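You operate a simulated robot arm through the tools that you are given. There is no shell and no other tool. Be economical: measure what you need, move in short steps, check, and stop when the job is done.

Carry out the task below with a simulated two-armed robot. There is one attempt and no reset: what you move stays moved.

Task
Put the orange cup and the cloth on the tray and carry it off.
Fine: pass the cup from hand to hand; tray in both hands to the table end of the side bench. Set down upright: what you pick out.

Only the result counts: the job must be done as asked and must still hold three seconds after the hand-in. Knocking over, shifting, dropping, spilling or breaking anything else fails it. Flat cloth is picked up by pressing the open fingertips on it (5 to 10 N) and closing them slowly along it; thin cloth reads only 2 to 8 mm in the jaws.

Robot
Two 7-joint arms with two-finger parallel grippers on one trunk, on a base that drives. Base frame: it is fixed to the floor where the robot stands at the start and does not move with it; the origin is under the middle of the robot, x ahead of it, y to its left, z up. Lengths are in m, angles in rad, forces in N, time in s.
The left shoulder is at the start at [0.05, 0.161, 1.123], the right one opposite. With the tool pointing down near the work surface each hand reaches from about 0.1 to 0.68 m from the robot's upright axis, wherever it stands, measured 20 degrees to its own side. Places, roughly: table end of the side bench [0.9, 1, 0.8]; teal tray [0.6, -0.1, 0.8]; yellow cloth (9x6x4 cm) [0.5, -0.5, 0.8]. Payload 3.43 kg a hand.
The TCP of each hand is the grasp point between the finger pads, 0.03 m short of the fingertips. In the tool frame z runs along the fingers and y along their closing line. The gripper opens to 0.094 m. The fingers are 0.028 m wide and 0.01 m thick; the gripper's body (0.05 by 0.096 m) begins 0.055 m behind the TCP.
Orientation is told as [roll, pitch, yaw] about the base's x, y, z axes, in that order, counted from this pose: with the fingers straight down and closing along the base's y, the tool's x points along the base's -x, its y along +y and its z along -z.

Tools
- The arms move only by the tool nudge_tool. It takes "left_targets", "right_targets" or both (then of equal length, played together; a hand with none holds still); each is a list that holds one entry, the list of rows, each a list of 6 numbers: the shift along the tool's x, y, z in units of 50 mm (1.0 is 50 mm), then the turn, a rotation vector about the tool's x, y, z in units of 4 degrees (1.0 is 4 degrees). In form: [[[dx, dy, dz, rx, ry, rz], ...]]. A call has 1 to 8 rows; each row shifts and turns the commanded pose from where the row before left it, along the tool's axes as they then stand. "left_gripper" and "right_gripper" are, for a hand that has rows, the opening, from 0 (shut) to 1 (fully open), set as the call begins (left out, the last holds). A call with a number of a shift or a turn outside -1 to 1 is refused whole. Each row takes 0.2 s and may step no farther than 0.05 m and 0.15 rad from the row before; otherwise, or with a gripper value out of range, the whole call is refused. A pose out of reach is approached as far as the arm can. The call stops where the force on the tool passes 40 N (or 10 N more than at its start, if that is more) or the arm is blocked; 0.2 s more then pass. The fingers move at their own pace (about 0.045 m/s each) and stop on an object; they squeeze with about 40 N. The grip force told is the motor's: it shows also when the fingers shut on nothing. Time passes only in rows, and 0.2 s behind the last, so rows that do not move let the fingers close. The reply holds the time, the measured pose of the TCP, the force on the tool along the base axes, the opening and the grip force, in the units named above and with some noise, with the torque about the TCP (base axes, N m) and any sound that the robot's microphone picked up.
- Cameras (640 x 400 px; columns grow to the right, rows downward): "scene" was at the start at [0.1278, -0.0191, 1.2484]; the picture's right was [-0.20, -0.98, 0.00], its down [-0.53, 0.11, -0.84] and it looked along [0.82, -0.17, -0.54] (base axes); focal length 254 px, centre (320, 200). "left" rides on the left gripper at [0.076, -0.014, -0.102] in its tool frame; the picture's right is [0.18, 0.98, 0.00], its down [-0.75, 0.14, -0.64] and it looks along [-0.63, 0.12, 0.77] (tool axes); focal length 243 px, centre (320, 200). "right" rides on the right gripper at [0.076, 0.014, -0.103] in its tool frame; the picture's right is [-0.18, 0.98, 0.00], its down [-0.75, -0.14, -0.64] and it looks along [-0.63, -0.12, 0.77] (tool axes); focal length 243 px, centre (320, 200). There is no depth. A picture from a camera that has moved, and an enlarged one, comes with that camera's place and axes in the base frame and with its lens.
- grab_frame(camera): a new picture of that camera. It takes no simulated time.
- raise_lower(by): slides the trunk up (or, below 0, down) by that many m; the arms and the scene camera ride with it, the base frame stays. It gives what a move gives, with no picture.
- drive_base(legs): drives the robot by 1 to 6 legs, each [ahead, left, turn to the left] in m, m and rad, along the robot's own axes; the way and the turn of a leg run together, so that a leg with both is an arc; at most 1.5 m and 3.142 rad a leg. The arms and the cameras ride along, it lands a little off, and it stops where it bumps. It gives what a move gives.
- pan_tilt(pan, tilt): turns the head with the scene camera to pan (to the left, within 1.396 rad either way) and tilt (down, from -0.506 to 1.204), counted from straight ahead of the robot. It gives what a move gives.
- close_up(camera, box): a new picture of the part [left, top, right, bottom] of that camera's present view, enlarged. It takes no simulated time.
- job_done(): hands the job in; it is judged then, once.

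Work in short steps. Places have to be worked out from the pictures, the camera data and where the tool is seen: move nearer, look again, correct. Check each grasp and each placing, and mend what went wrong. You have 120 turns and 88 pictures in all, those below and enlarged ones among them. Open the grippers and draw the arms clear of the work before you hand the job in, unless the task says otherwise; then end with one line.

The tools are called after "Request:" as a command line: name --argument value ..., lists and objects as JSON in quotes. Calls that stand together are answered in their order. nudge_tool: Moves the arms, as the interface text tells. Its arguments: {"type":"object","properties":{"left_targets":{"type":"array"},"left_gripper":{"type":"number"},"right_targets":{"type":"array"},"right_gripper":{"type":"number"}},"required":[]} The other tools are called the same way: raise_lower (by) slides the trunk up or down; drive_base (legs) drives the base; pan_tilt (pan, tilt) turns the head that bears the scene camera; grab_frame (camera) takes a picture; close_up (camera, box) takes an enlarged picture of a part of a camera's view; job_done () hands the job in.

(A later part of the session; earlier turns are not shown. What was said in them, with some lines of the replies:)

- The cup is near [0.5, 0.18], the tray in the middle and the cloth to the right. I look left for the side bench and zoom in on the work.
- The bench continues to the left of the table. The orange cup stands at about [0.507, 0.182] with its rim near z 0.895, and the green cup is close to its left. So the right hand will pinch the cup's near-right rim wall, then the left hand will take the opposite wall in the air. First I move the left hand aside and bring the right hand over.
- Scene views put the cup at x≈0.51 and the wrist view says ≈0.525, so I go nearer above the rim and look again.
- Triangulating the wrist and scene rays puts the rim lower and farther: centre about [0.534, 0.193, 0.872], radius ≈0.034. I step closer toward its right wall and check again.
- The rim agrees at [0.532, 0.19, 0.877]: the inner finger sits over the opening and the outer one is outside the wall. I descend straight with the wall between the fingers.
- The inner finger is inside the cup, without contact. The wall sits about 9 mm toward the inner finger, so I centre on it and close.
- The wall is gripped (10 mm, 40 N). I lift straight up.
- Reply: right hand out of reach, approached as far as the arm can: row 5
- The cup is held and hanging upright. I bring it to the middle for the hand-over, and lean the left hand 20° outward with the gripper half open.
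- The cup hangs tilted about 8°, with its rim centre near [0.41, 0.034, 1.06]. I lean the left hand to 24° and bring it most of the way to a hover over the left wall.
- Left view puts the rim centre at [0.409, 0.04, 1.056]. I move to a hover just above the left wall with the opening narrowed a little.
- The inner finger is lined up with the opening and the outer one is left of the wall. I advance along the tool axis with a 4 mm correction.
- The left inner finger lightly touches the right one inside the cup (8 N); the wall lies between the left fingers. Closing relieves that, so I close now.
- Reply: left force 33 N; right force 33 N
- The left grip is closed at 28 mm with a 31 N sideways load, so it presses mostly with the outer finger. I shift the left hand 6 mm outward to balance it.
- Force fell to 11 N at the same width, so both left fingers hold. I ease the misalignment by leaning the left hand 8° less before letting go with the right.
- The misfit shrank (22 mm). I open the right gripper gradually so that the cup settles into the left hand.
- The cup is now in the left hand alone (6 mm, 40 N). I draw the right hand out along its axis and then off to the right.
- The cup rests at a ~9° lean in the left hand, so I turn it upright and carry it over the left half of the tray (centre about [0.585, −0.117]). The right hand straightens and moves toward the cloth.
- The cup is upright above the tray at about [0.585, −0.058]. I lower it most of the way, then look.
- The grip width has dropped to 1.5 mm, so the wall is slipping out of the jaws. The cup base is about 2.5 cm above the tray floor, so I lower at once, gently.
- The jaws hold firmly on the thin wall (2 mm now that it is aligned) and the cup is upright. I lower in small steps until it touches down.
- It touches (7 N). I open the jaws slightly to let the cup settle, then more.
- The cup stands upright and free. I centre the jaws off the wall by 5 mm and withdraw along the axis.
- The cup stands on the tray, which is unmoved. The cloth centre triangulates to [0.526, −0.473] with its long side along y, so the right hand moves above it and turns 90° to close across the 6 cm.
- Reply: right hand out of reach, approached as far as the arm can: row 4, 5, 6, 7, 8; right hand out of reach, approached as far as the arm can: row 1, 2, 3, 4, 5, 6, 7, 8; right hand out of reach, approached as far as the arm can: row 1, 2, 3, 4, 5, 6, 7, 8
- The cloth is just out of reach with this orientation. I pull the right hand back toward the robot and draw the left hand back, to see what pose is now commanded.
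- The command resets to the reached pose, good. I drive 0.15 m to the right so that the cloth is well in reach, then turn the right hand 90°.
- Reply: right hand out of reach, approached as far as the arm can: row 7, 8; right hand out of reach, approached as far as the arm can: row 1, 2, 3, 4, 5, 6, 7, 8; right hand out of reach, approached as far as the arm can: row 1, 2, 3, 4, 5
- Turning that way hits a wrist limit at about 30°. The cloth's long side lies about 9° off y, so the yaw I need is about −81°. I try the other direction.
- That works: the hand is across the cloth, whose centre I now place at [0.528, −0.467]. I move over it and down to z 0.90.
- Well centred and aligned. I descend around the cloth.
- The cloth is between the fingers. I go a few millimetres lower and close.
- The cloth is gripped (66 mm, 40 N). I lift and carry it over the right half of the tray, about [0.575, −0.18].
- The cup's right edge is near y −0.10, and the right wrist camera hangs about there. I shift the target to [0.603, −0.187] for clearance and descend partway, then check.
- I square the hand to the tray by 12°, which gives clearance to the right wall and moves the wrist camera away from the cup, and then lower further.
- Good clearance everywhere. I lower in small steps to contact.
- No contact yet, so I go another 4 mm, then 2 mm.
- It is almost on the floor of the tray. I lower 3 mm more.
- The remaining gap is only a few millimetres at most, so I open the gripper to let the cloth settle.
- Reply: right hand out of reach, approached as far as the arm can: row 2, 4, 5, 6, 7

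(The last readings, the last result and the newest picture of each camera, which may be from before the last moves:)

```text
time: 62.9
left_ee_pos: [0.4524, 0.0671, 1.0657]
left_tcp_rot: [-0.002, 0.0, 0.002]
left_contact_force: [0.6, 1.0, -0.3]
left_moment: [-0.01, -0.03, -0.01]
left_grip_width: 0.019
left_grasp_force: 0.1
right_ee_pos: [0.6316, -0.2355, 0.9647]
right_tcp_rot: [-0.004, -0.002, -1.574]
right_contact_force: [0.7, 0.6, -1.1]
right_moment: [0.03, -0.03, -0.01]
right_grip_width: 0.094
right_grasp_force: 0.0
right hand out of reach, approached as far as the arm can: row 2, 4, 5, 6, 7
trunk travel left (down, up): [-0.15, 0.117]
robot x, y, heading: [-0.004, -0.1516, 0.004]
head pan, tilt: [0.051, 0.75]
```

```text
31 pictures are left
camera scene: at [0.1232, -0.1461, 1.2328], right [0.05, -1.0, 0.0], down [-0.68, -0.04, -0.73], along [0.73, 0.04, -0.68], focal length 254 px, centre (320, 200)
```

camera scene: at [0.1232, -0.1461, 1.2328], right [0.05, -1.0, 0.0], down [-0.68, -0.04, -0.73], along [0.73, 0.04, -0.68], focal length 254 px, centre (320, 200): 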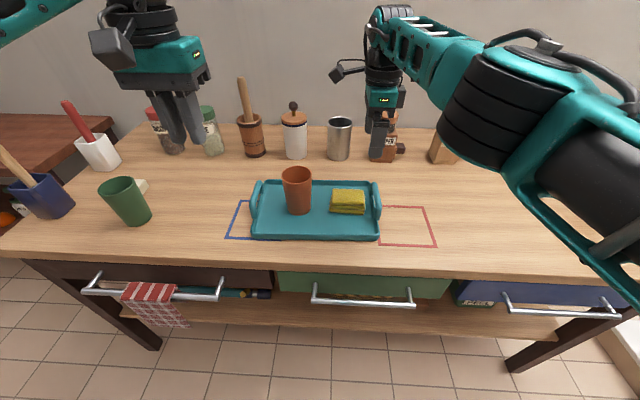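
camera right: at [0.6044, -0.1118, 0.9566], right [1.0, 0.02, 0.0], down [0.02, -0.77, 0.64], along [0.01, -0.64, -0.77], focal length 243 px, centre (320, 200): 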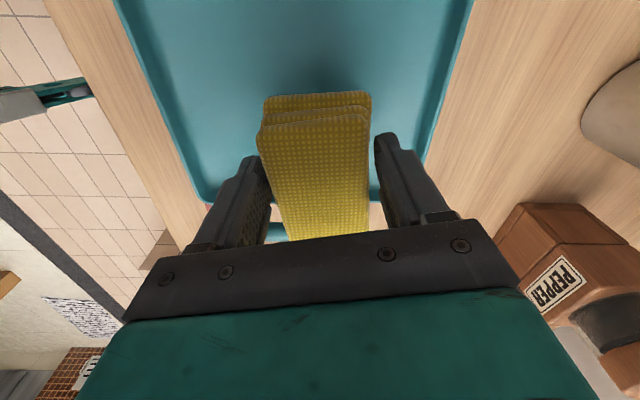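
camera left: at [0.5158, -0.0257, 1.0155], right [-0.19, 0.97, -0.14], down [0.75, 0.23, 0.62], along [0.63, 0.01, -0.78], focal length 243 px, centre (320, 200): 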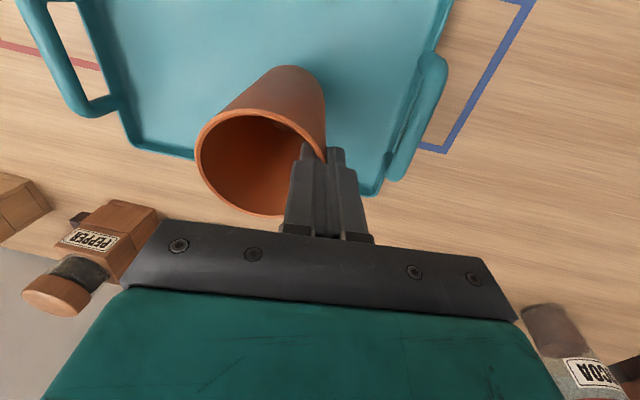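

Cup and cloth are both on the tray. Now I bring both hands above the two handles, turning the right hand back so that it closes along y.

Request:
nudge_tool --right_targets '[[[0, -0.9, 0, 0, 0, 0], [0, 0, 0, 0, 0, -1], [0, 0, 0, 0, 0, -1], [0, 0, 0, 0, 0, -1], [0, 0, 0, 0, 0, -1], [0, 0, 0, 0, 0, -1], [0, 0, 0, 0, 0, -1], [0, 0, 0, 0, 0, -1]]]' --left_targets '[[[-0.64, -0.135, 0.5, 0, 0, 0], [-0.64, -0.135, 0.5, 0, 0, 0], [-0.64, -0.135, 0.5, 0, 0, 0], [-0.64, -0.135, 0.5, 0, 0, 0], [0, 0, 0, 0, 0, 0], [0, 0, 0, 0, 0, 0], [0, 0, 0, 0, 0, 0], [0, 0, 0, 0, 0, 0]]]' --left_gripper 0.6

Request:
nudge_tool --right_targets '[[[0, 0, 0, 0, 0, -1], [0, 0, 0, 0, 0, -1], [0, 0, 0, 0, 0, -1], [0, 0, 0, 0, 0, -1], [0, 0, 0, 0, 0, -1], [0, 0, 0, 0, 0, -1], [0, 0, 0, 0, 0, -1], [0, 0, 0, 0, 0, -1]]]' --right_gripper 0.6

Request:
nudge_tool --right_targets '[[[0, 0, 0, 0, 0, -1], [0, 0, 0, 0, 0, -1], [0, 0, 0, 0, 0, -1], [0, 0, 0, 0, 0, -1], [0, 0, 0, 0, 0, -1], [0, 0, 0, 0, 0, -1], [0, 0, 0, 0, 0, -1], [0, 0, 0, 0, 0, -0.5]]]'

Request:
grab_frame --camera "right"

Request:
grab_frame --camera "left"

Request:
close_up --camera "scene" --box '[220, 120, 420, 260]'

```text
time: 64.7
left_ee_pos: [0.5781, 0.0391, 0.9651]
left_tcp_rot: [-0.001, 0.001, 0.002]
left_contact_force: [-1.0, -0.4, 0.3]
left_moment: [-0.02, 0.02, 0.01]
left_grip_width: 0.0565
left_grasp_force: 0.2
right_ee_pos: [0.6321, -0.2362, 0.9647]
right_tcp_rot: [-0.001, -0.002, -1.083]
right_contact_force: [-0.1, -0.2, -0.1]
right_moment: [0.02, -0.04, -0.01]
right_grip_width: 0.0942
right_grasp_force: 0.0
right hand out of reach, approached as far as the arm can: row 1
trunk travel left (down, up): [-0.15, 0.117]
robot x, y, heading: [-0.0001, -0.1516, 0.002]
head pan, tilt: [0.051, 0.75]
```

```text
time: 66.5
left_ee_pos: [0.5773, 0.0378, 0.9658]
left_tcp_rot: [-0.002, 0.0, 0.003]
left_contact_force: [0.2, 0.7, -0.6]
left_moment: [-0.01, 0.02, -0.01]
left_grip_width: 0.0565
left_grasp_force: 0.0
right_ee_pos: [0.6314, -0.2368, 0.9646]
right_tcp_rot: [0.0, 0.001, -0.525]
right_contact_force: [-0.8, 0.3, 1.1]
right_moment: [-0.01, 0.0, 0.02]
right_grip_width: 0.0565
right_grasp_force: 0.0
trunk travel left (down, up): [-0.15, 0.117]
robot x, y, heading: [-0.0014, -0.1509, -0.001]
head pan, tilt: [0.051, 0.75]
```

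```text
time: 68.3
left_ee_pos: [0.5782, 0.0375, 0.9652]
left_tcp_rot: [0.001, 0.002, 0.004]
left_contact_force: [0.5, 0.1, -0.3]
left_moment: [0.0, 0.02, 0.03]
left_grip_width: 0.0563
left_grasp_force: 0.1
right_ee_pos: [0.6321, -0.2366, 0.9658]
right_tcp_rot: [0.001, 0.0, -0.002]
right_contact_force: [0.2, 0.0, 0.9]
right_moment: [0.02, -0.03, 0.0]
right_grip_width: 0.0564
right_grasp_force: 0.0
trunk travel left (down, up): [-0.15, 0.117]
robot x, y, heading: [-0.0022, -0.1515, 0.004]
head pan, tilt: [0.051, 0.75]
```

```text
30 pictures are left
camera right: at [0.5562, -0.2237, 1.0676], right [0.19, 0.98, 0.0], down [0.75, -0.14, 0.64], along [0.63, -0.12, -0.77], focal length 243 px, centre (320, 200)
```

right: 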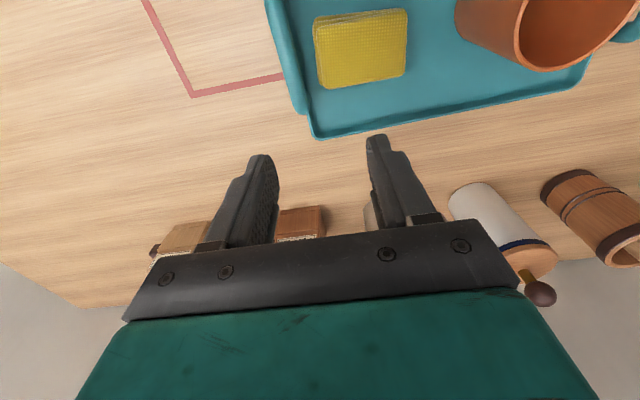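

```text
29 pictures are left
camera left: at [0.502, 0.0234, 1.0677], right [-0.19, 0.98, 0.0], down [0.75, 0.14, 0.64], along [0.63, 0.12, -0.77], focal length 243 px, centre (320, 200)
```

left: 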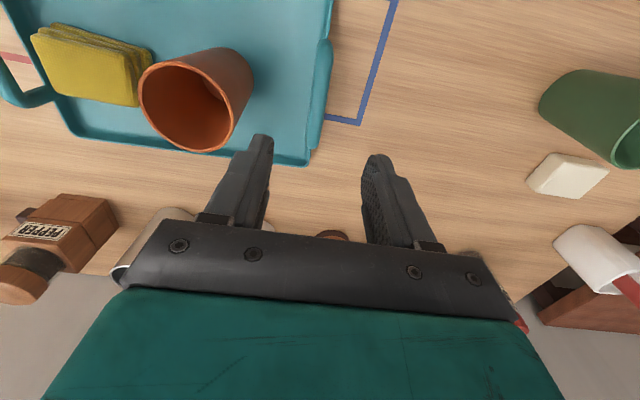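

```text
2.86 times, centred on (320, 190) of scene
camera zoom: at [0.1233, -0.1468, 1.2328], right [0.05, -1.0, 0.0], down [-0.68, -0.04, -0.73], along [0.73, 0.04, -0.68], focal length 726 px, centre (320, 229)
```

zoom: 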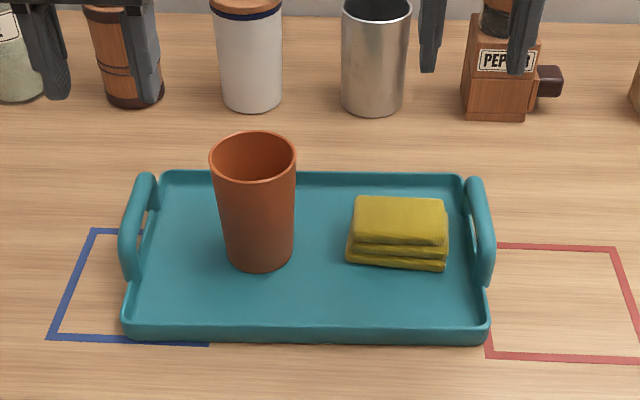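

The handle bars lie along x, near y 0.042 and −0.265 and z about 0.80. I lower both hands to a hover at x≈0.567 and look again.

Request:
nudge_tool --right_targets '[[[0.433, -0.233, 0.573, 0, 0, 0], [0.433, -0.233, 0.573, 0, 0, 0], [0.433, -0.233, 0.573, 0, 0, 0], [0, 0, 0, 0, 0, 0]]]' --left_targets '[[[0.073, 0.042, 0.567, 0, 0, 0], [0.073, 0.042, 0.567, 0, 0, 0], [0.073, 0.042, 0.567, 0, 0, 0], [0, 0, 0, 0, 0, 0]]]' --left_gripper 0.5 --right_gripper 0.45

Request:
grab_frame --camera "right"

Request:
grab_frame --camera "left"

Request:
close_up --camera "scene" --box '[220, 120, 420, 260]'

```text
time: 69.3
left_ee_pos: [0.5686, 0.0453, 0.8811]
left_tcp_rot: [0.0, -0.001, 0.003]
left_contact_force: [0.2, 0.2, -0.3]
left_moment: [-0.01, 0.05, 0.02]
left_grip_width: 0.0469
left_grasp_force: 0.1
right_ee_pos: [0.6303, -0.239, 0.9587]
right_tcp_rot: [-0.003, 0.002, -0.001]
right_contact_force: [0.4, -0.1, 0.3]
right_moment: [-0.01, -0.01, -0.01]
right_grip_width: 0.0421
right_grasp_force: 0.0
right hand out of reach, approached as far as the arm can: row 1, 2, 3
trunk travel left (down, up): [-0.15, 0.117]
robot x, y, heading: [0.0011, -0.1531, 0.004]
head pan, tilt: [0.051, 0.75]
```

```text
27 pictures are left
camera right: at [0.5567, -0.2252, 1.0609], right [0.19, 0.98, 0.0], down [0.75, -0.14, 0.64], along [0.63, -0.12, -0.77], focal length 243 px, centre (320, 200)
```

right: 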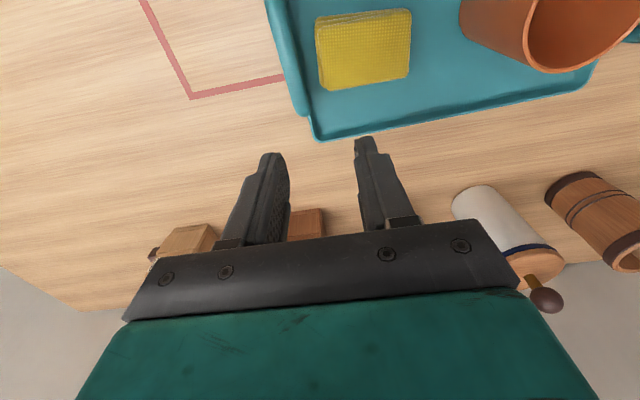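

```text
26 pictures are left
camera left: at [0.4927, 0.0306, 0.9823], right [-0.19, 0.98, 0.0], down [0.75, 0.14, 0.64], along [0.63, 0.12, -0.77], focal length 243 px, centre (320, 200)
```

left: 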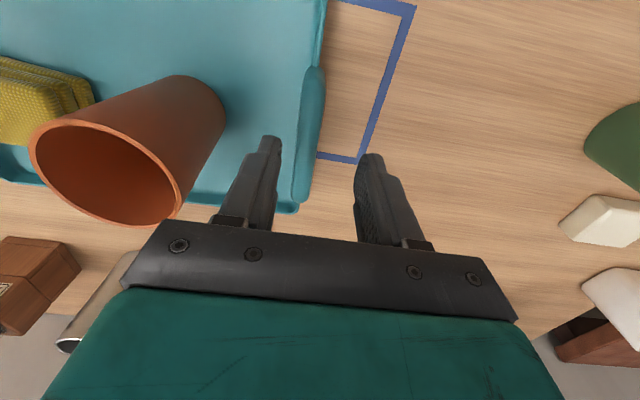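

```text
2.86 times, centred on (320, 190) of scene
camera zoom: at [0.1234, -0.1468, 1.2328], right [0.05, -1.0, 0.0], down [-0.68, -0.04, -0.73], along [0.73, 0.04, -0.68], focal length 726 px, centre (320, 229)
```

zoom: 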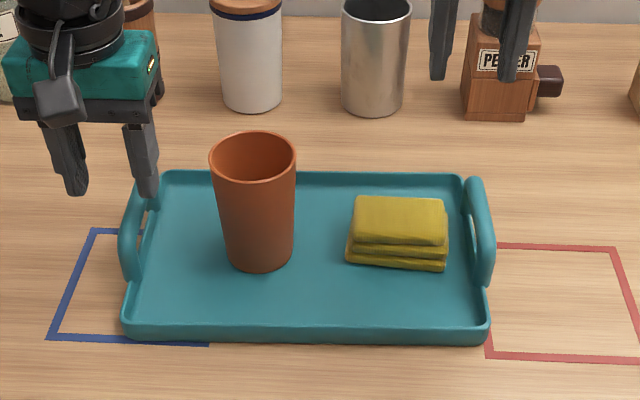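

The left hand is placed well, but the right arm seems stuck at a joint limit. I draw it up and back with simple moves to free it.

Request:
nudge_tool --right_targets '[[[0.4, 0, -0.4, 0, 0, 0], [0.4, 0, -0.4, 0, 0, 0], [0.5, 0, 0, 0, 0, 0], [0.5, 0, 0, 0, 0, 0], [0.5, 0, 0, 0, 0, 0], [0.5, -0.3, 0, 0, 0, 0], [0, -0.3, 0, 0, 0, 0], [0, 0, 0, 0, 0, 0]]]'

```text
time: 71.1
left_ee_pos: [0.5701, 0.0458, 0.8802]
left_tcp_rot: [0.001, -0.002, 0.003]
left_contact_force: [-0.1, 0.4, 0.0]
left_moment: [-0.01, 0.0, -0.01]
left_grip_width: 0.0469
left_grasp_force: 0.0
right_ee_pos: [0.6354, -0.2536, 0.9579]
right_tcp_rot: [0.0, 0.001, -0.002]
right_contact_force: [-0.4, -0.8, 1.0]
right_moment: [0.0, -0.01, -0.02]
right_grip_width: 0.0421
right_grasp_force: 0.1
right hand out of reach, approached as far as the arm can: row 1, 2, 3, 4, 5, 6, 7
trunk travel left (down, up): [-0.15, 0.117]
robot x, y, heading: [0.0004, -0.1489, 0.0]
head pan, tilt: [0.051, 0.75]
```

It only slides sideways. I move it outward to the right, toward its own side, and then try drawing back.

Request:
nudge_tool --right_targets '[[[0, -0.8, 0, 0, 0, 0], [0, -0.8, 0, 0, 0, 0], [0, -0.8, 0, 0, 0, 0], [0.6, 0, 0, 0, 0, 0], [0.6, 0, 0, 0, 0, 0], [0.6, 0, 0, 0, 0, 0]]]'

Request:
grab_frame --camera "scene"

```text
time: 72.5
left_ee_pos: [0.5686, 0.0455, 0.8814]
left_tcp_rot: [0.0, 0.0, 0.005]
left_contact_force: [-0.9, -1.3, -0.4]
left_moment: [-0.03, 0.01, 0.0]
left_grip_width: 0.0467
left_grasp_force: 0.0
right_ee_pos: [0.5517, -0.3642, 0.9643]
right_tcp_rot: [0.0, -0.002, -0.005]
right_contact_force: [0.5, 0.1, -1.5]
right_moment: [-0.03, 0.0, -0.01]
right_grip_width: 0.0423
right_grasp_force: 0.0
right hand out of reach, approached as far as the arm can: row 1
trunk travel left (down, up): [-0.15, 0.117]
robot x, y, heading: [0.0028, -0.1494, -0.001]
head pan, tilt: [0.051, 0.75]
```

```text
24 pictures are left
camera scene: at [0.1231, -0.1469, 1.2329], right [0.05, -1.0, 0.0], down [-0.68, -0.04, -0.73], along [0.73, 0.04, -0.68], focal length 254 px, centre (320, 200)
```

scene: 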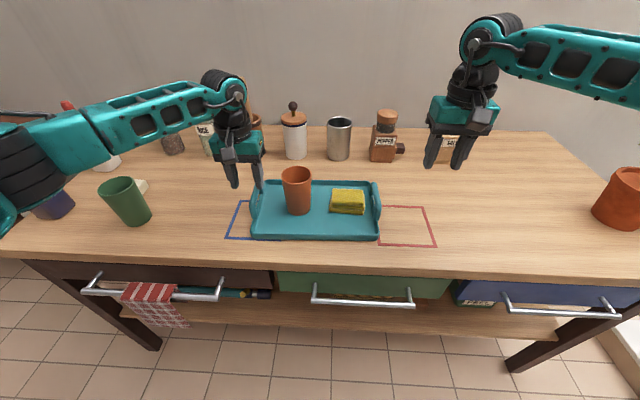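

It is free again. I bring it to the hover above the right handle.

Request:
nudge_tool --right_targets '[[[-0.1, 0.62, 0.56, 0, 0, 0], [-0.1, 0.62, 0.56, 0, 0, 0], [-0.1, 0.62, 0.56, 0, 0, 0], [0, 0, 0, 0, 0, 0]]]'

Request:
grab_frame --camera "right"

```text
time: 73.5
left_ee_pos: [0.5681, 0.0458, 0.8816]
left_tcp_rot: [-0.001, 0.0, 0.004]
left_contact_force: [-0.5, 0.3, 0.1]
left_moment: [-0.02, 0.0, -0.01]
left_grip_width: 0.0469
left_grasp_force: 0.1
right_ee_pos: [0.5651, -0.2722, 0.8809]
right_tcp_rot: [0.0, 0.0, -0.001]
right_contact_force: [0.6, -0.4, -0.1]
right_moment: [0.03, -0.03, 0.0]
right_grip_width: 0.042
right_grasp_force: 0.1
trunk travel left (down, up): [-0.15, 0.117]
robot x, y, heading: [-0.001, -0.1503, 0.001]
head pan, tilt: [0.051, 0.75]
```

```text
23 pictures are left
camera right: at [0.4891, -0.2576, 0.9837], right [0.19, 0.98, 0.0], down [0.75, -0.14, 0.64], along [0.63, -0.12, -0.77], focal length 243 px, centre (320, 200)
```

right: 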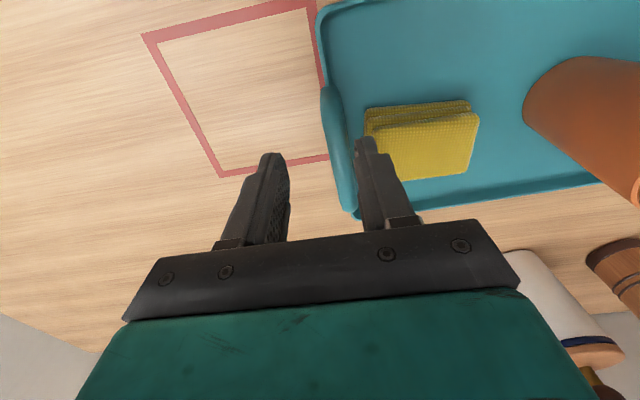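

The bar centre is at y −0.264 and the right jaw straddles it, with the inner finger falling in the ~19 mm gap before the cloth. I lower both hands partway and check.

Request:
nudge_tool --right_targets '[[[0, 0.01, 0.46, 0, 0, 0], [0, 0, 0.46, 0, 0, 0], [0, 0, 0, 0, 0, 0]]]' --left_targets '[[[0, -0.06, 0.46, 0, 0, 0], [0, 0, 0.46, 0, 0, 0], [0, 0, 0, 0, 0, 0]]]'

Request:
grab_frame --camera "right"

Request:
grab_frame --camera "left"

```text
time: 74.3
left_ee_pos: [0.569, 0.0437, 0.8336]
left_tcp_rot: [0.0, 0.001, 0.003]
left_contact_force: [0.6, 0.1, -0.4]
left_moment: [0.0, 0.01, 0.01]
left_grip_width: 0.0467
left_grasp_force: 0.0
right_ee_pos: [0.5667, -0.2721, 0.8366]
right_tcp_rot: [0.0, 0.0, -0.001]
right_contact_force: [-1.2, 0.1, -0.2]
right_moment: [0.01, 0.01, 0.0]
right_grip_width: 0.0424
right_grasp_force: 0.0
trunk travel left (down, up): [-0.15, 0.117]
robot x, y, heading: [0.0014, -0.1481, 0.005]
head pan, tilt: [0.051, 0.75]
```

```text
22 pictures are left
camera right: at [0.4914, -0.2584, 0.9378], right [0.19, 0.98, 0.0], down [0.75, -0.14, 0.64], along [0.63, -0.12, -0.77], focal length 243 px, centre (320, 200)
```

right: 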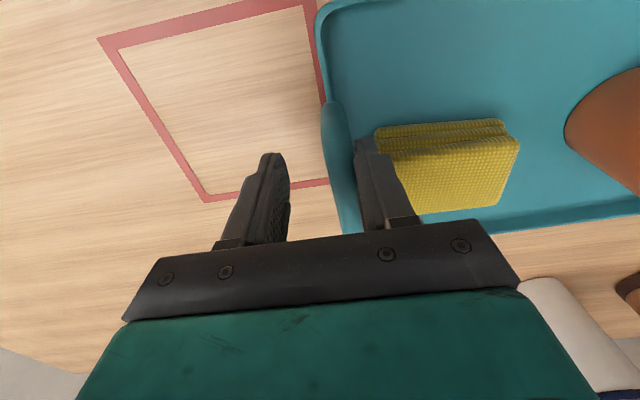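

```text
21 pictures are left
camera left: at [0.4935, 0.029, 0.9362], right [-0.19, 0.98, 0.0], down [0.75, 0.14, 0.64], along [0.63, 0.12, -0.77], focal length 243 px, centre (320, 200)
```

left: 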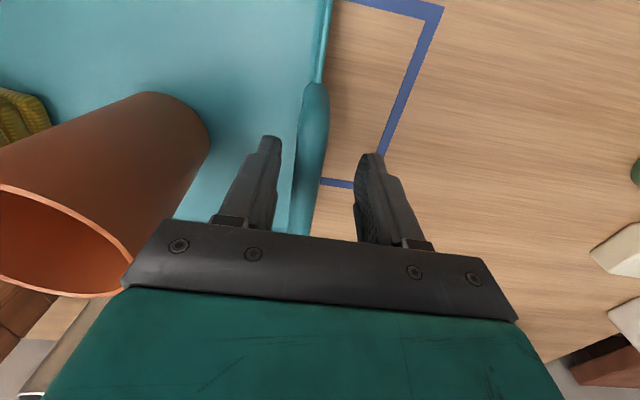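

Both bars lie between their fingers. I finish the descent to TCP z≈0.812 (fingertips about 1 cm above the table).

Request:
nudge_tool --right_targets '[[[0, -0.04, 0.24, 0, 0, 0], [0, 0, 0.24, 0, 0, 0], [0, 0, 0, 0, 0, 0]]]' --left_targets '[[[0, -0.04, 0.22, 0, 0, 0], [0, 0, 0.22, 0, 0, 0], [0, 0, 0, 0, 0, 0]]]'

Request:
close_up --camera "scene" --box '[220, 120, 420, 260]'

```text
time: 75.1
left_ee_pos: [0.5697, 0.0412, 0.8132]
left_tcp_rot: [0.0, -0.001, 0.004]
left_contact_force: [0.2, 0.2, -0.1]
left_moment: [0.04, 0.02, -0.01]
left_grip_width: 0.047
left_grasp_force: 0.1
right_ee_pos: [0.5675, -0.2736, 0.811]
right_tcp_rot: [0.0, 0.001, -0.004]
right_contact_force: [-0.4, 0.0, 0.4]
right_moment: [0.02, 0.02, 0.02]
right_grip_width: 0.0423
right_grasp_force: 0.0
trunk travel left (down, up): [-0.15, 0.117]
robot x, y, heading: [0.0038, -0.1502, 0.007]
head pan, tilt: [0.051, 0.75]
```

```text
2.86 times, centred on (320, 190) of scene
camera zoom: at [0.1233, -0.1468, 1.2328], right [0.05, -1.0, 0.0], down [-0.68, -0.04, -0.73], along [0.73, 0.04, -0.68], focal length 726 px, centre (320, 229)
```

zoom: 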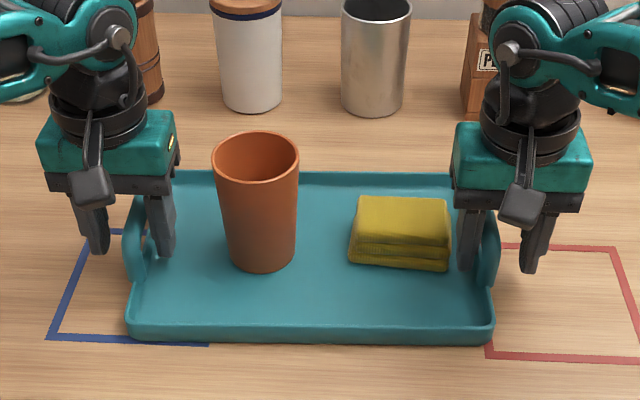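

Both jaws straddle the handles with no contact force. I close both.

Request:
nudge_tool --right_targets '[[[0, 0, 0, 0, 0, 0], [0, 0, 0, 0, 0, 0], [0, 0, 0, 0, 0, 0], [0, 0, 0, 0, 0, 0]]]' --left_targets '[[[0, 0, 0, 0, 0, 0], [0, 0, 0, 0, 0, 0], [0, 0, 0, 0, 0, 0], [0, 0, 0, 0, 0, 0]]]' --left_gripper 0.0 --right_gripper 0.0

```text
time: 76.1
left_ee_pos: [0.5686, 0.0317, 0.8136]
left_tcp_rot: [-0.015, -0.002, -0.004]
left_contact_force: [5.2, -39.2, 0.1]
left_moment: [0.3, 0.25, 0.95]
left_grip_width: 0.02
left_grasp_force: 40.6
right_ee_pos: [0.5656, -0.264, 0.8119]
right_tcp_rot: [0.013, 0.001, 0.012]
right_contact_force: [-4.8, 41.0, -0.8]
right_moment: [-0.33, -0.18, 0.52]
right_grip_width: 0.0193
right_grasp_force: 39.7
trunk travel left (down, up): [-0.15, 0.117]
robot x, y, heading: [-0.0003, -0.1487, 0.004]
head pan, tilt: [0.051, 0.75]
```

Both grips hold (20 mm), with 40 N pulling inward because the hands stand about 1 cm outward. I move each hand 9 mm inward to relieve it.

Request:
nudge_tool --right_targets '[[[0, 0.1, 0, 0, 0, 0], [0, 0.1, 0, 0, 0, 0], [0, 0, 0, 0, 0, 0]]]' --left_targets '[[[0, -0.1, 0, 0, 0, 0], [0, -0.1, 0, 0, 0, 0], [0, 0, 0, 0, 0, 0]]]'

```text
time: 76.9
left_ee_pos: [0.5712, 0.0317, 0.8121]
left_tcp_rot: [0.002, 0.0, 0.008]
left_contact_force: [1.7, -9.7, 4.4]
left_moment: [0.09, 0.17, 0.71]
left_grip_width: 0.0198
left_grasp_force: 40.6
right_ee_pos: [0.5669, -0.2633, 0.8112]
right_tcp_rot: [-0.003, 0.001, -0.001]
right_contact_force: [-4.7, 12.4, -1.2]
right_moment: [-0.16, -0.09, 0.74]
right_grip_width: 0.0198
right_grasp_force: 39.6
trunk travel left (down, up): [-0.15, 0.117]
robot x, y, heading: [-0.001, -0.1452, 0.002]
head pan, tilt: [0.051, 0.75]
```

Balanced now. I lift the tray by raising the trunk 0.06 m first, so both hands rise exactly together.

Request:
raise_lower --by 0.06

Request:
grab_frame --camera "scene"

```text
time: 77.9
left_ee_pos: [0.5703, 0.0328, 0.871]
left_tcp_rot: [0.0, -0.002, 0.003]
left_contact_force: [4.1, -1.5, -2.2]
left_moment: [0.05, -0.31, 0.81]
left_grip_width: 0.0197
left_grasp_force: 39.9
right_ee_pos: [0.5689, -0.2641, 0.8704]
right_tcp_rot: [-0.002, 0.0, -0.004]
right_contact_force: [-5.3, 1.7, -0.9]
right_moment: [0.0, 0.38, 0.7]
right_grip_width: 0.02
right_grasp_force: 40.2
trunk travel left (down, up): [-0.21, 0.057]
robot x, y, heading: [0.0034, -0.1522, 0.002]
head pan, tilt: [0.051, 0.75]
```

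```text
19 pictures are left
camera scene: at [0.1239, -0.1468, 1.2927], right [0.05, -1.0, 0.0], down [-0.68, -0.04, -0.73], along [0.73, 0.04, -0.68], focal length 254 px, centre (320, 200)
```

scene: 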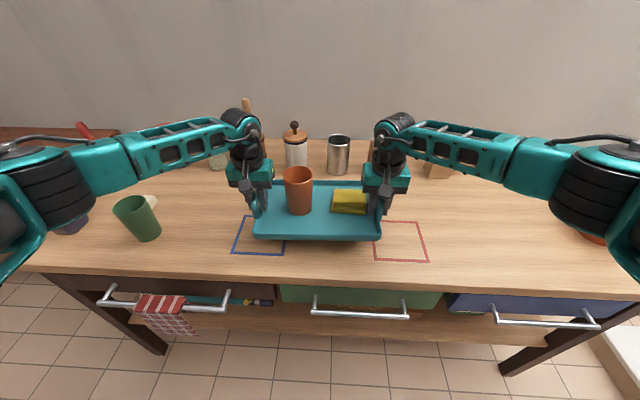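

The tray is lifted level with both items on it. I raise a little more and back away from the table, then look toward the side bench.

Request:
raise_lower --by 0.04

Request:
drive_base --legs '[[-0.2, 0, 0], [-0.25, 0, 0]]'

Request:
pan_tilt --pan 0.75 --tilt 0.45

Request:
grab_frame --camera "scene"

```text
time: 78.8
left_ee_pos: [0.5706, 0.0327, 0.9118]
left_tcp_rot: [0.001, 0.0, 0.007]
left_contact_force: [5.0, 4.2, -1.6]
left_moment: [-0.07, 0.05, 0.81]
left_grip_width: 0.0202
left_grasp_force: 39.4
right_ee_pos: [0.5677, -0.2638, 0.9108]
right_tcp_rot: [-0.002, -0.002, -0.002]
right_contact_force: [-5.1, -4.8, -1.7]
right_moment: [0.02, 0.05, 0.71]
right_grip_width: 0.0197
right_grasp_force: 40.7
trunk travel left (down, up): [-0.25, 0.017]
robot x, y, heading: [0.0023, -0.1494, 0.004]
head pan, tilt: [0.051, 0.75]
```

```text
time: 81.8
left_ee_pos: [0.1261, 0.0295, 0.912]
left_tcp_rot: [0.002, -0.001, 0.001]
left_contact_force: [5.6, 18.1, -2.1]
left_moment: [-0.15, 0.11, 0.75]
left_grip_width: 0.0199
left_grasp_force: 39.6
right_ee_pos: [0.1211, -0.2665, 0.9108]
right_tcp_rot: [-0.002, 0.002, -0.01]
right_contact_force: [-3.9, -17.7, -0.5]
right_moment: [0.17, -0.06, 0.6]
right_grip_width: 0.0198
right_grasp_force: 40.4
trunk travel left (down, up): [-0.25, 0.017]
robot x, y, heading: [-0.4406, -0.152, -0.003]
head pan, tilt: [0.051, 0.75]
```

```text
time: 82.8
left_ee_pos: [0.1261, 0.0291, 0.9117]
left_tcp_rot: [0.002, -0.003, 0.002]
left_contact_force: [5.2, 0.4, -0.6]
left_moment: [-0.02, 0.13, 0.85]
left_grip_width: 0.0198
left_grasp_force: 39.1
right_ee_pos: [0.1213, -0.2676, 0.911]
right_tcp_rot: [-0.002, 0.001, -0.006]
right_contact_force: [-4.7, -0.6, -1.8]
right_moment: [-0.05, -0.06, 0.68]
right_grip_width: 0.0195
right_grasp_force: 39.8
trunk travel left (down, up): [-0.25, 0.017]
robot x, y, heading: [-0.4443, -0.148, -0.002]
head pan, tilt: [0.75, 0.45]
```

```text
18 pictures are left
camera scene: at [-0.3369, -0.0891, 1.3592], right [0.68, -0.73, 0.0], down [-0.32, -0.3, -0.9], along [0.66, 0.61, -0.44], focal length 254 px, centre (320, 200)
```

scene: 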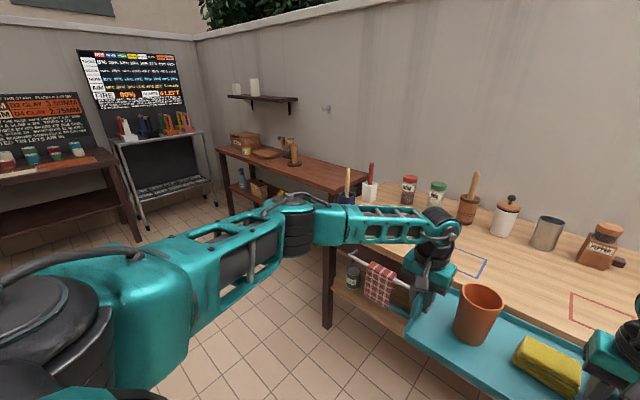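

The side bench runs along the same wall to the left of the table, its front edge near x≈0.67 from y≈0.6 to 1.95, with a stand near y≈1.2. I slide left to face its table end and look closely.

Request:
drive_base --legs '[[0, 0.55, 0], [0, 0.57, 0]]'

Request:
pan_tilt --pan 0.0 --tilt 0.42

Request:
grab_frame --camera "scene"

```text
time: 93.3
left_ee_pos: [0.1286, 1.1611, 0.9116]
left_tcp_rot: [0.0, -0.001, 0.004]
left_contact_force: [5.1, 1.2, -0.9]
left_moment: [-0.02, 0.09, 0.81]
left_grip_width: 0.0198
left_grasp_force: 40.1
right_ee_pos: [0.1261, 0.8655, 0.9114]
right_tcp_rot: [-0.002, 0.0, -0.005]
right_contact_force: [-4.2, -0.7, -1.7]
right_moment: [-0.02, -0.02, 0.6]
right_grip_width: 0.0196
right_grasp_force: 39.8
trunk travel left (down, up): [-0.25, 0.017]
robot x, y, heading: [-0.4407, 0.9806, -0.001]
head pan, tilt: [0.75, 0.45]
```

```text
time: 94.4
left_ee_pos: [0.1306, 1.1601, 0.9128]
left_tcp_rot: [0.002, -0.002, 0.006]
left_contact_force: [4.4, -0.9, -1.4]
left_moment: [-0.02, 0.09, 0.78]
left_grip_width: 0.0196
left_grasp_force: 40.0
right_ee_pos: [0.1246, 0.8648, 0.9116]
right_tcp_rot: [-0.004, 0.002, -0.005]
right_contact_force: [-4.9, -0.1, -1.8]
right_moment: [-0.02, -0.03, 0.6]
right_grip_width: 0.0194
right_grasp_force: 39.6
trunk travel left (down, up): [-0.25, 0.017]
robot x, y, heading: [-0.4433, 0.9799, -0.001]
head pan, tilt: [0.0, 0.421]
```

```text
17 pictures are left
camera scene: at [-0.3088, 0.9782, 1.3619], right [0.0, -1.0, 0.0], down [-0.41, 0.0, -0.91], along [0.91, 0.0, -0.41], focal length 254 px, centre (320, 200)
```

scene: 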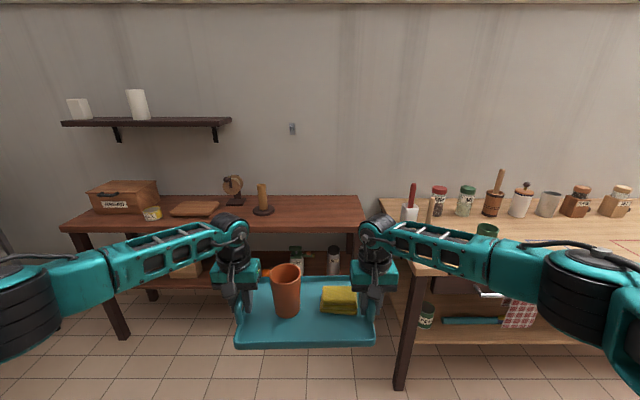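

The free part of the bench is y≈0.78–1.2 and x≈0.65–1.03. The right elbow will pass near the utensil pots at the table's left end, so I check its height and side offset from a view to the right.

Request:
raise_lower --by 0.017

Request:
pan_tilt --pan -0.75 --tilt 0.35

Request:
grab_frame --camera "scene"

```text
time: 95.0
left_ee_pos: [0.1296, 1.161, 0.9282]
left_tcp_rot: [0.002, 0.0, 0.006]
left_contact_force: [5.7, -0.2, -1.3]
left_moment: [0.04, -0.24, 0.77]
left_grip_width: 0.02
left_grasp_force: 40.4
right_ee_pos: [0.1257, 0.8662, 0.9267]
right_tcp_rot: [-0.003, 0.002, -0.006]
right_contact_force: [-4.2, 0.9, -1.7]
right_moment: [-0.01, 0.28, 0.6]
right_grip_width: 0.0193
right_grasp_force: 39.7
trunk travel left (down, up): [-0.267, 0.0]
robot x, y, heading: [-0.4407, 0.9791, -0.003]
head pan, tilt: [0.0, 0.421]
```

```text
time: 96.2
left_ee_pos: [0.132, 1.1593, 0.9283]
left_tcp_rot: [0.0, 0.0, 0.005]
left_contact_force: [4.5, -0.5, -1.5]
left_moment: [0.01, -0.06, 0.79]
left_grip_width: 0.02
left_grasp_force: 40.4
right_ee_pos: [0.1257, 0.8636, 0.9284]
right_tcp_rot: [-0.001, 0.001, -0.002]
right_contact_force: [-3.9, 0.1, -2.3]
right_moment: [0.01, 0.15, 0.58]
right_grip_width: 0.0197
right_grasp_force: 39.7
trunk travel left (down, up): [-0.267, 0.0]
robot x, y, heading: [-0.4403, 0.9755, -0.001]
head pan, tilt: [-0.75, 0.351]
```

```text
16 pictures are left
camera scene: at [-0.3329, 0.9146, 1.3851], right [-0.68, -0.73, 0.0], down [-0.25, 0.23, -0.94], along [0.69, -0.64, -0.34], focal length 254 px, centre (320, 200)
```

scene: 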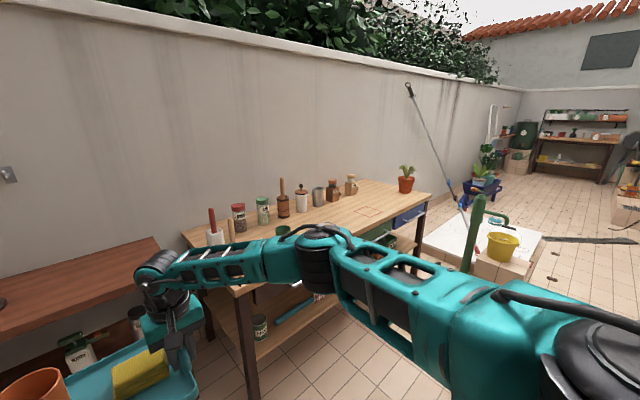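

The right elbow is at about [+0.39, −0.33] from the robot with its underside at z≈1.07, above the utensils (≈0.97), so the approach is safe with the trunk high. I drive partway ahead and look again.

Request:
drive_base --legs '[[0.4, -0.045, 0]]'

Request:
pan_tilt --pan 0.0 --tilt 0.6

Request:
grab_frame --camera "scene"

```text
time: 98.7
left_ee_pos: [0.534, 1.1129, 0.9282]
left_tcp_rot: [0.002, 0.0, 0.001]
left_contact_force: [4.3, 0.0, -1.1]
left_moment: [-0.01, 0.11, 0.75]
left_grip_width: 0.0197
left_grasp_force: 39.7
right_ee_pos: [0.5306, 0.8181, 0.9274]
right_tcp_rot: [-0.002, 0.001, -0.008]
right_contact_force: [-4.8, 0.6, -1.3]
right_moment: [-0.01, 0.0, 0.56]
right_grip_width: 0.0196
right_grasp_force: 39.6
trunk travel left (down, up): [-0.267, 0.0]
robot x, y, heading: [-0.0358, 0.9347, 0.001]
head pan, tilt: [-0.75, 0.351]
```

```text
time: 99.8
left_ee_pos: [0.5348, 1.1146, 0.9287]
left_tcp_rot: [0.002, -0.002, 0.002]
left_contact_force: [4.7, -0.1, -0.3]
left_moment: [0.0, 0.08, 0.79]
left_grip_width: 0.0196
left_grasp_force: 39.9
right_ee_pos: [0.5295, 0.8183, 0.9282]
right_tcp_rot: [-0.001, 0.002, -0.006]
right_contact_force: [-4.6, 0.6, -1.2]
right_moment: [0.01, -0.03, 0.54]
right_grip_width: 0.0193
right_grasp_force: 40.0
trunk travel left (down, up): [-0.267, 0.0]
robot x, y, heading: [-0.0353, 0.9329, 0.002]
head pan, tilt: [0.0, 0.6]
```

```text
15 pictures are left
camera scene: at [0.0919, 0.9329, 1.3624], right [0.0, -1.0, 0.0], down [-0.56, 0.0, -0.83], along [0.83, 0.0, -0.56], focal length 254 px, centre (320, 200)
```

scene: 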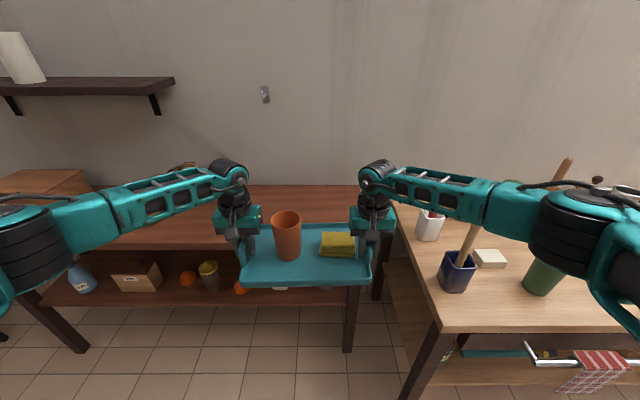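

The bench top is at about z 0.765 with its front edge at x≈0.69, and the tray is aligned with the free stretch (y 0.82–1.11). I drive the last 0.29 m.

Request:
drive_base --legs '[[0.29, 0.005, 0]]'

Request:
grab_frame --camera "scene"

```text
time: 101.8
left_ee_pos: [0.8293, 1.118, 0.9288]
left_tcp_rot: [0.001, -0.001, 0.002]
left_contact_force: [3.8, -1.0, -1.4]
left_moment: [0.02, 0.01, 0.78]
left_grip_width: 0.0198
left_grasp_force: 40.0
right_ee_pos: [0.8242, 0.8218, 0.9279]
right_tcp_rot: [-0.001, 0.002, -0.006]
right_contact_force: [-4.6, 0.6, -2.7]
right_moment: [0.01, 0.1, 0.53]
right_grip_width: 0.0199
right_grasp_force: 39.4
trunk travel left (down, up): [-0.267, 0.0]
robot x, y, heading: [0.2603, 0.9373, -0.004]
head pan, tilt: [0.0, 0.6]
```

```text
14 pictures are left
camera scene: at [0.3866, 0.937, 1.3623], right [0.0, -1.0, 0.0], down [-0.57, 0.0, -0.82], along [0.82, 0.0, -0.57], focal length 254 px, centre (320, 200)
```

scene: 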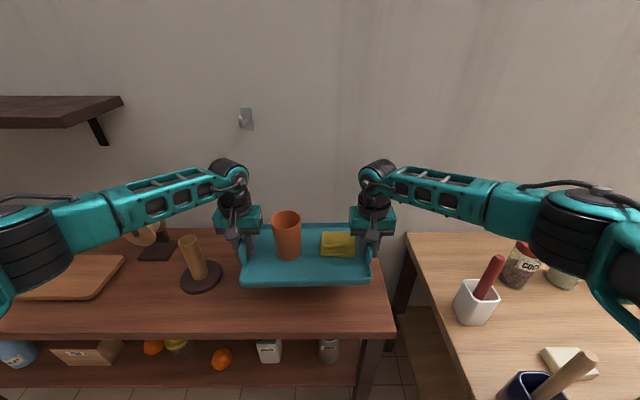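

The tray is over the bench with clearance to the stand. I lower the trunk 0.07 m and check.

Request:
raise_lower --by -0.07

Request:
grab_frame --camera "scene"

```text
time: 102.9
left_ee_pos: [0.8283, 1.1173, 0.8587]
left_tcp_rot: [0.003, -0.001, 0.001]
left_contact_force: [4.1, 0.2, -1.0]
left_moment: [-0.03, 0.11, 0.73]
left_grip_width: 0.0198
left_grasp_force: 40.0
right_ee_pos: [0.8226, 0.8217, 0.8584]
right_tcp_rot: [-0.001, 0.001, -0.007]
right_contact_force: [-5.0, -0.3, -2.1]
right_moment: [-0.02, -0.07, 0.54]
right_grip_width: 0.0194
right_grasp_force: 40.3
trunk travel left (down, up): [-0.197, 0.07]
robot x, y, heading: [0.257, 0.9388, -0.005]
head pan, tilt: [0.0, 0.6]
```

```text
13 pictures are left
camera scene: at [0.3857, 0.937, 1.2924], right [0.0, -1.0, 0.0], down [-0.56, 0.0, -0.83], along [0.83, 0.0, -0.56], focal length 254 px, centre (320, 200)
```

scene: 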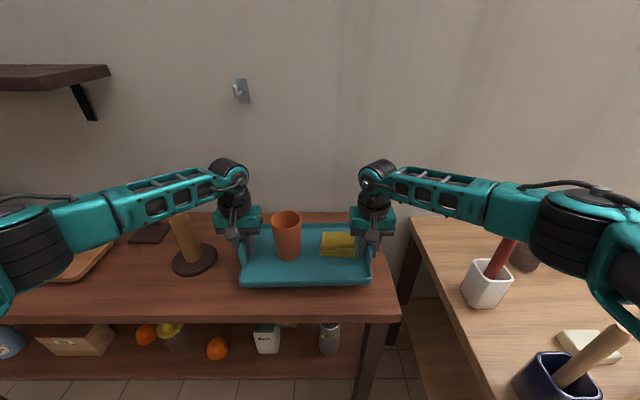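

All clear. I lower 0.035 m more, then in small steps to contact.

Request:
raise_lower --by -0.035

Request:
raise_lower --by -0.008

Request:
close_up --camera "scene" --box '[170, 180, 430, 340]'

```text
time: 103.7
left_ee_pos: [0.8281, 1.1171, 0.8318]
left_tcp_rot: [-0.002, -0.015, 0.003]
left_contact_force: [7.2, 2.7, 27.3]
left_moment: [-0.01, 0.02, 0.63]
left_grip_width: 0.02
left_grasp_force: 40.1
right_ee_pos: [0.8221, 0.8221, 0.8311]
right_tcp_rot: [0.001, -0.012, -0.009]
right_contact_force: [-1.2, -2.3, 27.6]
right_moment: [0.03, -0.15, 0.45]
right_grip_width: 0.0199
right_grasp_force: 40.1
trunk travel left (down, up): [-0.162, 0.105]
robot x, y, heading: [0.254, 0.9378, -0.002]
head pan, tilt: [0.0, 0.6]
```

```text
time: 104.2
left_ee_pos: [0.828, 1.1166, 0.8211]
left_tcp_rot: [0.001, -0.011, 0.003]
left_contact_force: [0.5, 3.7, 28.3]
left_moment: [-0.05, -0.09, 0.72]
left_grip_width: 0.0201
left_grasp_force: 40.5
right_ee_pos: [0.8229, 0.8206, 0.82]
right_tcp_rot: [0.0, -0.011, -0.009]
right_contact_force: [-0.5, -3.0, 25.7]
right_moment: [0.07, -0.43, 0.18]
right_grip_width: 0.0194
right_grasp_force: 39.9
trunk travel left (down, up): [-0.154, 0.113]
robot x, y, heading: [0.257, 0.9397, 0.0]
head pan, tilt: [0.0, 0.6]
```

```text
2.46 times, centred on (300, 260) of scene
camera zoom: at [0.3809, 0.9368, 1.2501], right [0.0, -1.0, 0.0], down [-0.56, 0.0, -0.83], along [0.83, 0.0, -0.56], focal length 625 px, centre (369, 52)
```

zoom: 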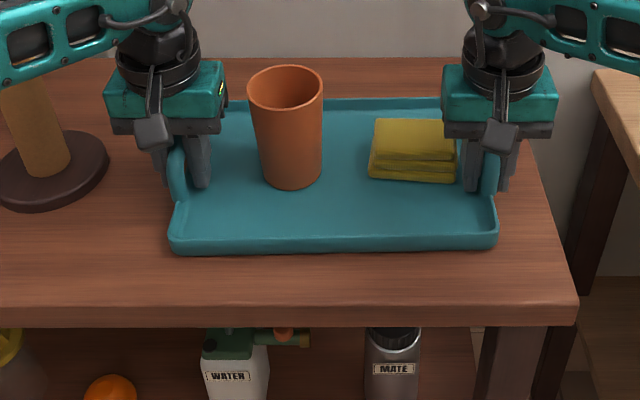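

The tray rests on the bench (27 N per hand). I ease the load by raising 5 mm, then open both grippers partway.

Request:
raise_lower --by 0.006

Request:
nudge_tool --right_targets '[[[0, 0, 0, 0, 0, 0], [0, 0, 0, 0, 0, 0], [0, 0, 0, 0, 0, 0]]]' --left_targets '[[[0, 0, 0, 0, 0, 0], [0, 0, 0, 0, 0, 0], [0, 0, 0, 0, 0, 0]]]' --left_gripper 0.38 --right_gripper 0.36

Request:
close_up --camera "scene" --box '[170, 180, 430, 340]'

```text
time: 104.8
left_ee_pos: [0.8265, 1.1174, 0.8211]
left_tcp_rot: [0.002, -0.001, 0.0]
left_contact_force: [0.3, 1.5, 8.7]
left_moment: [0.06, -0.86, 0.69]
left_grip_width: 0.0199
left_grasp_force: 39.9
right_ee_pos: [0.8224, 0.8213, 0.8195]
right_tcp_rot: [-0.003, 0.001, -0.007]
right_contact_force: [0.5, 0.5, 4.9]
right_moment: [-0.03, -1.14, 0.1]
right_grip_width: 0.0194
right_grasp_force: 40.3
trunk travel left (down, up): [-0.16, 0.107]
robot x, y, heading: [0.2538, 0.937, -0.004]
head pan, tilt: [0.0, 0.6]
```

```text
time: 105.6
left_ee_pos: [0.8283, 1.1191, 0.8219]
left_tcp_rot: [0.001, 0.0, 0.0]
left_contact_force: [-1.0, 0.1, -0.3]
left_moment: [-0.02, 0.01, 0.01]
left_grip_width: 0.0355
left_grasp_force: 0.0
right_ee_pos: [0.8235, 0.8219, 0.8196]
right_tcp_rot: [-0.001, 0.001, -0.007]
right_contact_force: [-0.2, 0.2, -1.3]
right_moment: [-0.02, -0.02, -0.01]
right_grip_width: 0.0339
right_grasp_force: 0.1
trunk travel left (down, up): [-0.16, 0.107]
robot x, y, heading: [0.2586, 0.9374, -0.002]
head pan, tilt: [0.0, 0.6]
```

```text
2.46 times, centred on (300, 260) of scene
camera zoom: at [0.3856, 0.937, 1.2554], right [0.0, -1.0, 0.0], down [-0.56, 0.0, -0.83], along [0.83, 0.0, -0.56], focal length 625 px, centre (369, 52)
```

zoom: 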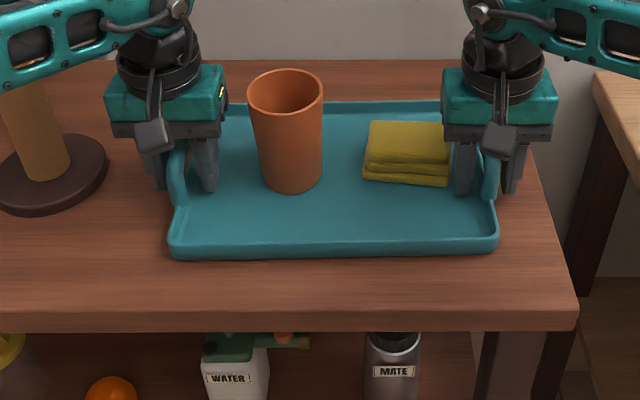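

Both hands are open and free of load, with the tray, cup and cloth in place. I raise straight up off the handles.

Request:
raise_lower --by 0.1

Request:
nudge_tool --right_targets '[[[0, 0, -0.5, 0, 0, 0], [0, 0, -0.5, 0, 0, 0], [0.5, 0, -0.3, 0, 0, 0]]]' --left_targets '[[[0, 0, -0.5, 0, 0, 0], [0, 0, -0.5, 0, 0, 0], [0.5, 0, -0.3, 0, 0, 0]]]'

Request:
grab_frame --camera "scene"

```text
time: 106.9
left_ee_pos: [0.8274, 1.1173, 0.9215]
left_tcp_rot: [0.004, 0.0, 0.003]
left_contact_force: [-0.3, 0.0, 0.1]
left_moment: [-0.01, 0.04, 0.0]
left_grip_width: 0.0356
left_grasp_force: 0.2
right_ee_pos: [0.8245, 0.822, 0.9205]
right_tcp_rot: [-0.003, 0.0, -0.008]
right_contact_force: [-0.9, -0.3, 0.0]
right_moment: [-0.01, 0.01, 0.0]
right_grip_width: 0.0338
right_grasp_force: 0.0
trunk travel left (down, up): [-0.26, 0.007]
robot x, y, heading: [0.2537, 0.9407, -0.006]
head pan, tilt: [0.0, 0.6]
```

```text
time: 107.7
left_ee_pos: [0.8031, 1.1164, 0.9876]
left_tcp_rot: [0.002, -0.003, 0.002]
left_contact_force: [-0.1, 0.7, 0.1]
left_moment: [-0.02, -0.02, 0.0]
left_grip_width: 0.0356
left_grasp_force: 0.0
right_ee_pos: [0.7972, 0.8226, 0.9867]
right_tcp_rot: [-0.004, 0.0, -0.005]
right_contact_force: [-0.1, 0.4, -0.7]
right_moment: [0.01, -0.02, 0.02]
right_grip_width: 0.0337
right_grasp_force: 0.2
trunk travel left (down, up): [-0.26, 0.007]
robot x, y, heading: [0.258, 0.9402, -0.003]
head pan, tilt: [0.0, 0.6]
```

```text
10 pictures are left
camera scene: at [0.3846, 0.937, 1.3556], right [0.0, -1.0, 0.0], down [-0.56, 0.0, -0.83], along [0.83, 0.0, -0.56], focal length 254 px, centre (320, 200)
```

scene: 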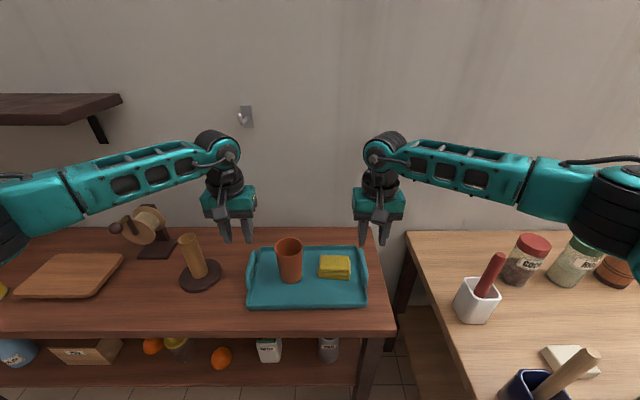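

The tray stands level on the bench's table end with the cup upright and the cloth on it. I back the robot off so that the arms are well clear, then take a last look.

Request:
drive_base --legs '[[-0.4, 0, 0]]'

Request:
grab_frame --camera "scene"

```text
time: 110.2
left_ee_pos: [0.4092, 1.1207, 0.987]
left_tcp_rot: [0.001, -0.001, 0.008]
left_contact_force: [0.0, -0.7, -0.1]
left_moment: [-0.03, -0.03, 0.0]
left_grip_width: 0.0358
left_grasp_force: 0.1
right_ee_pos: [0.4031, 0.8262, 0.9859]
right_tcp_rot: [-0.003, 0.0, -0.004]
right_contact_force: [-0.4, -0.5, 0.4]
right_moment: [0.01, -0.01, -0.01]
right_grip_width: 0.0338
right_grasp_force: 0.0
trunk travel left (down, up): [-0.26, 0.007]
robot x, y, heading: [-0.1381, 0.9395, -0.003]
head pan, tilt: [0.0, 0.6]
```

```text
9 pictures are left
camera scene: at [-0.009, 0.938, 1.3555], right [0.0, -1.0, 0.0], down [-0.56, 0.0, -0.83], along [0.83, 0.0, -0.56], focal length 254 px, centre (320, 200)
```

scene: 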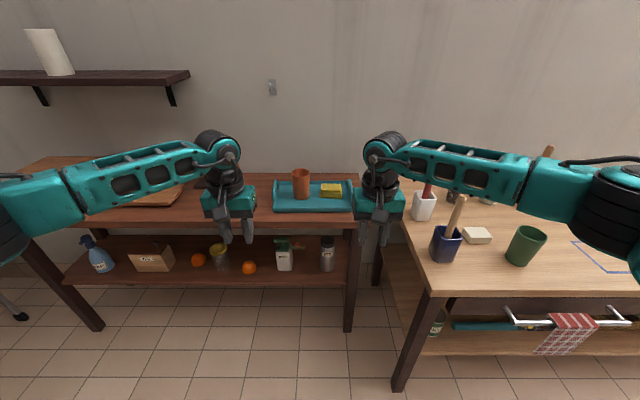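

Everything is in place: the tray with the upright cup and the cloth sits on the bench's table end, nothing else has moved, and the arms are clear. I open the grippers fully and hand in.

Request:
nudge_tool --right_targets '[[[0, 0, 0, 0, 0, 0], [0, 0, 0, 0, 0, 0], [0, 0, 0, 0, 0, 0], [0, 0, 0, 0, 0, 0]]]' --left_targets '[[[0, 0, 0, 0, 0, 0], [0, 0, 0, 0, 0, 0], [0, 0, 0, 0, 0, 0], [0, 0, 0, 0, 0, 0]]]' --left_gripper 1.0 --right_gripper 1.0

Request:
job_done

```text
time: 111.2
left_ee_pos: [0.4106, 1.1211, 0.986]
left_tcp_rot: [0.001, -0.002, 0.009]
left_contact_force: [0.1, 0.2, 0.1]
left_moment: [-0.03, 0.01, 0.01]
left_grip_width: 0.094
left_grasp_force: 0.1
right_ee_pos: [0.4043, 0.827, 0.9852]
right_tcp_rot: [0.0, 0.0, -0.001]
right_contact_force: [-0.5, 0.0, -0.2]
right_moment: [-0.02, 0.0, 0.0]
right_grip_width: 0.094
right_grasp_force: 0.1
trunk travel left (down, up): [-0.26, 0.007]
robot x, y, heading: [-0.1393, 0.9384, 0.002]
head pan, tilt: [0.0, 0.6]
```

```text
The job is handed in.
```

I passed the orange cup from the right hand to the left, put it upright on the tray with the cloth, and carried the tray in both hands to the table end of the side bench, where it now stands.
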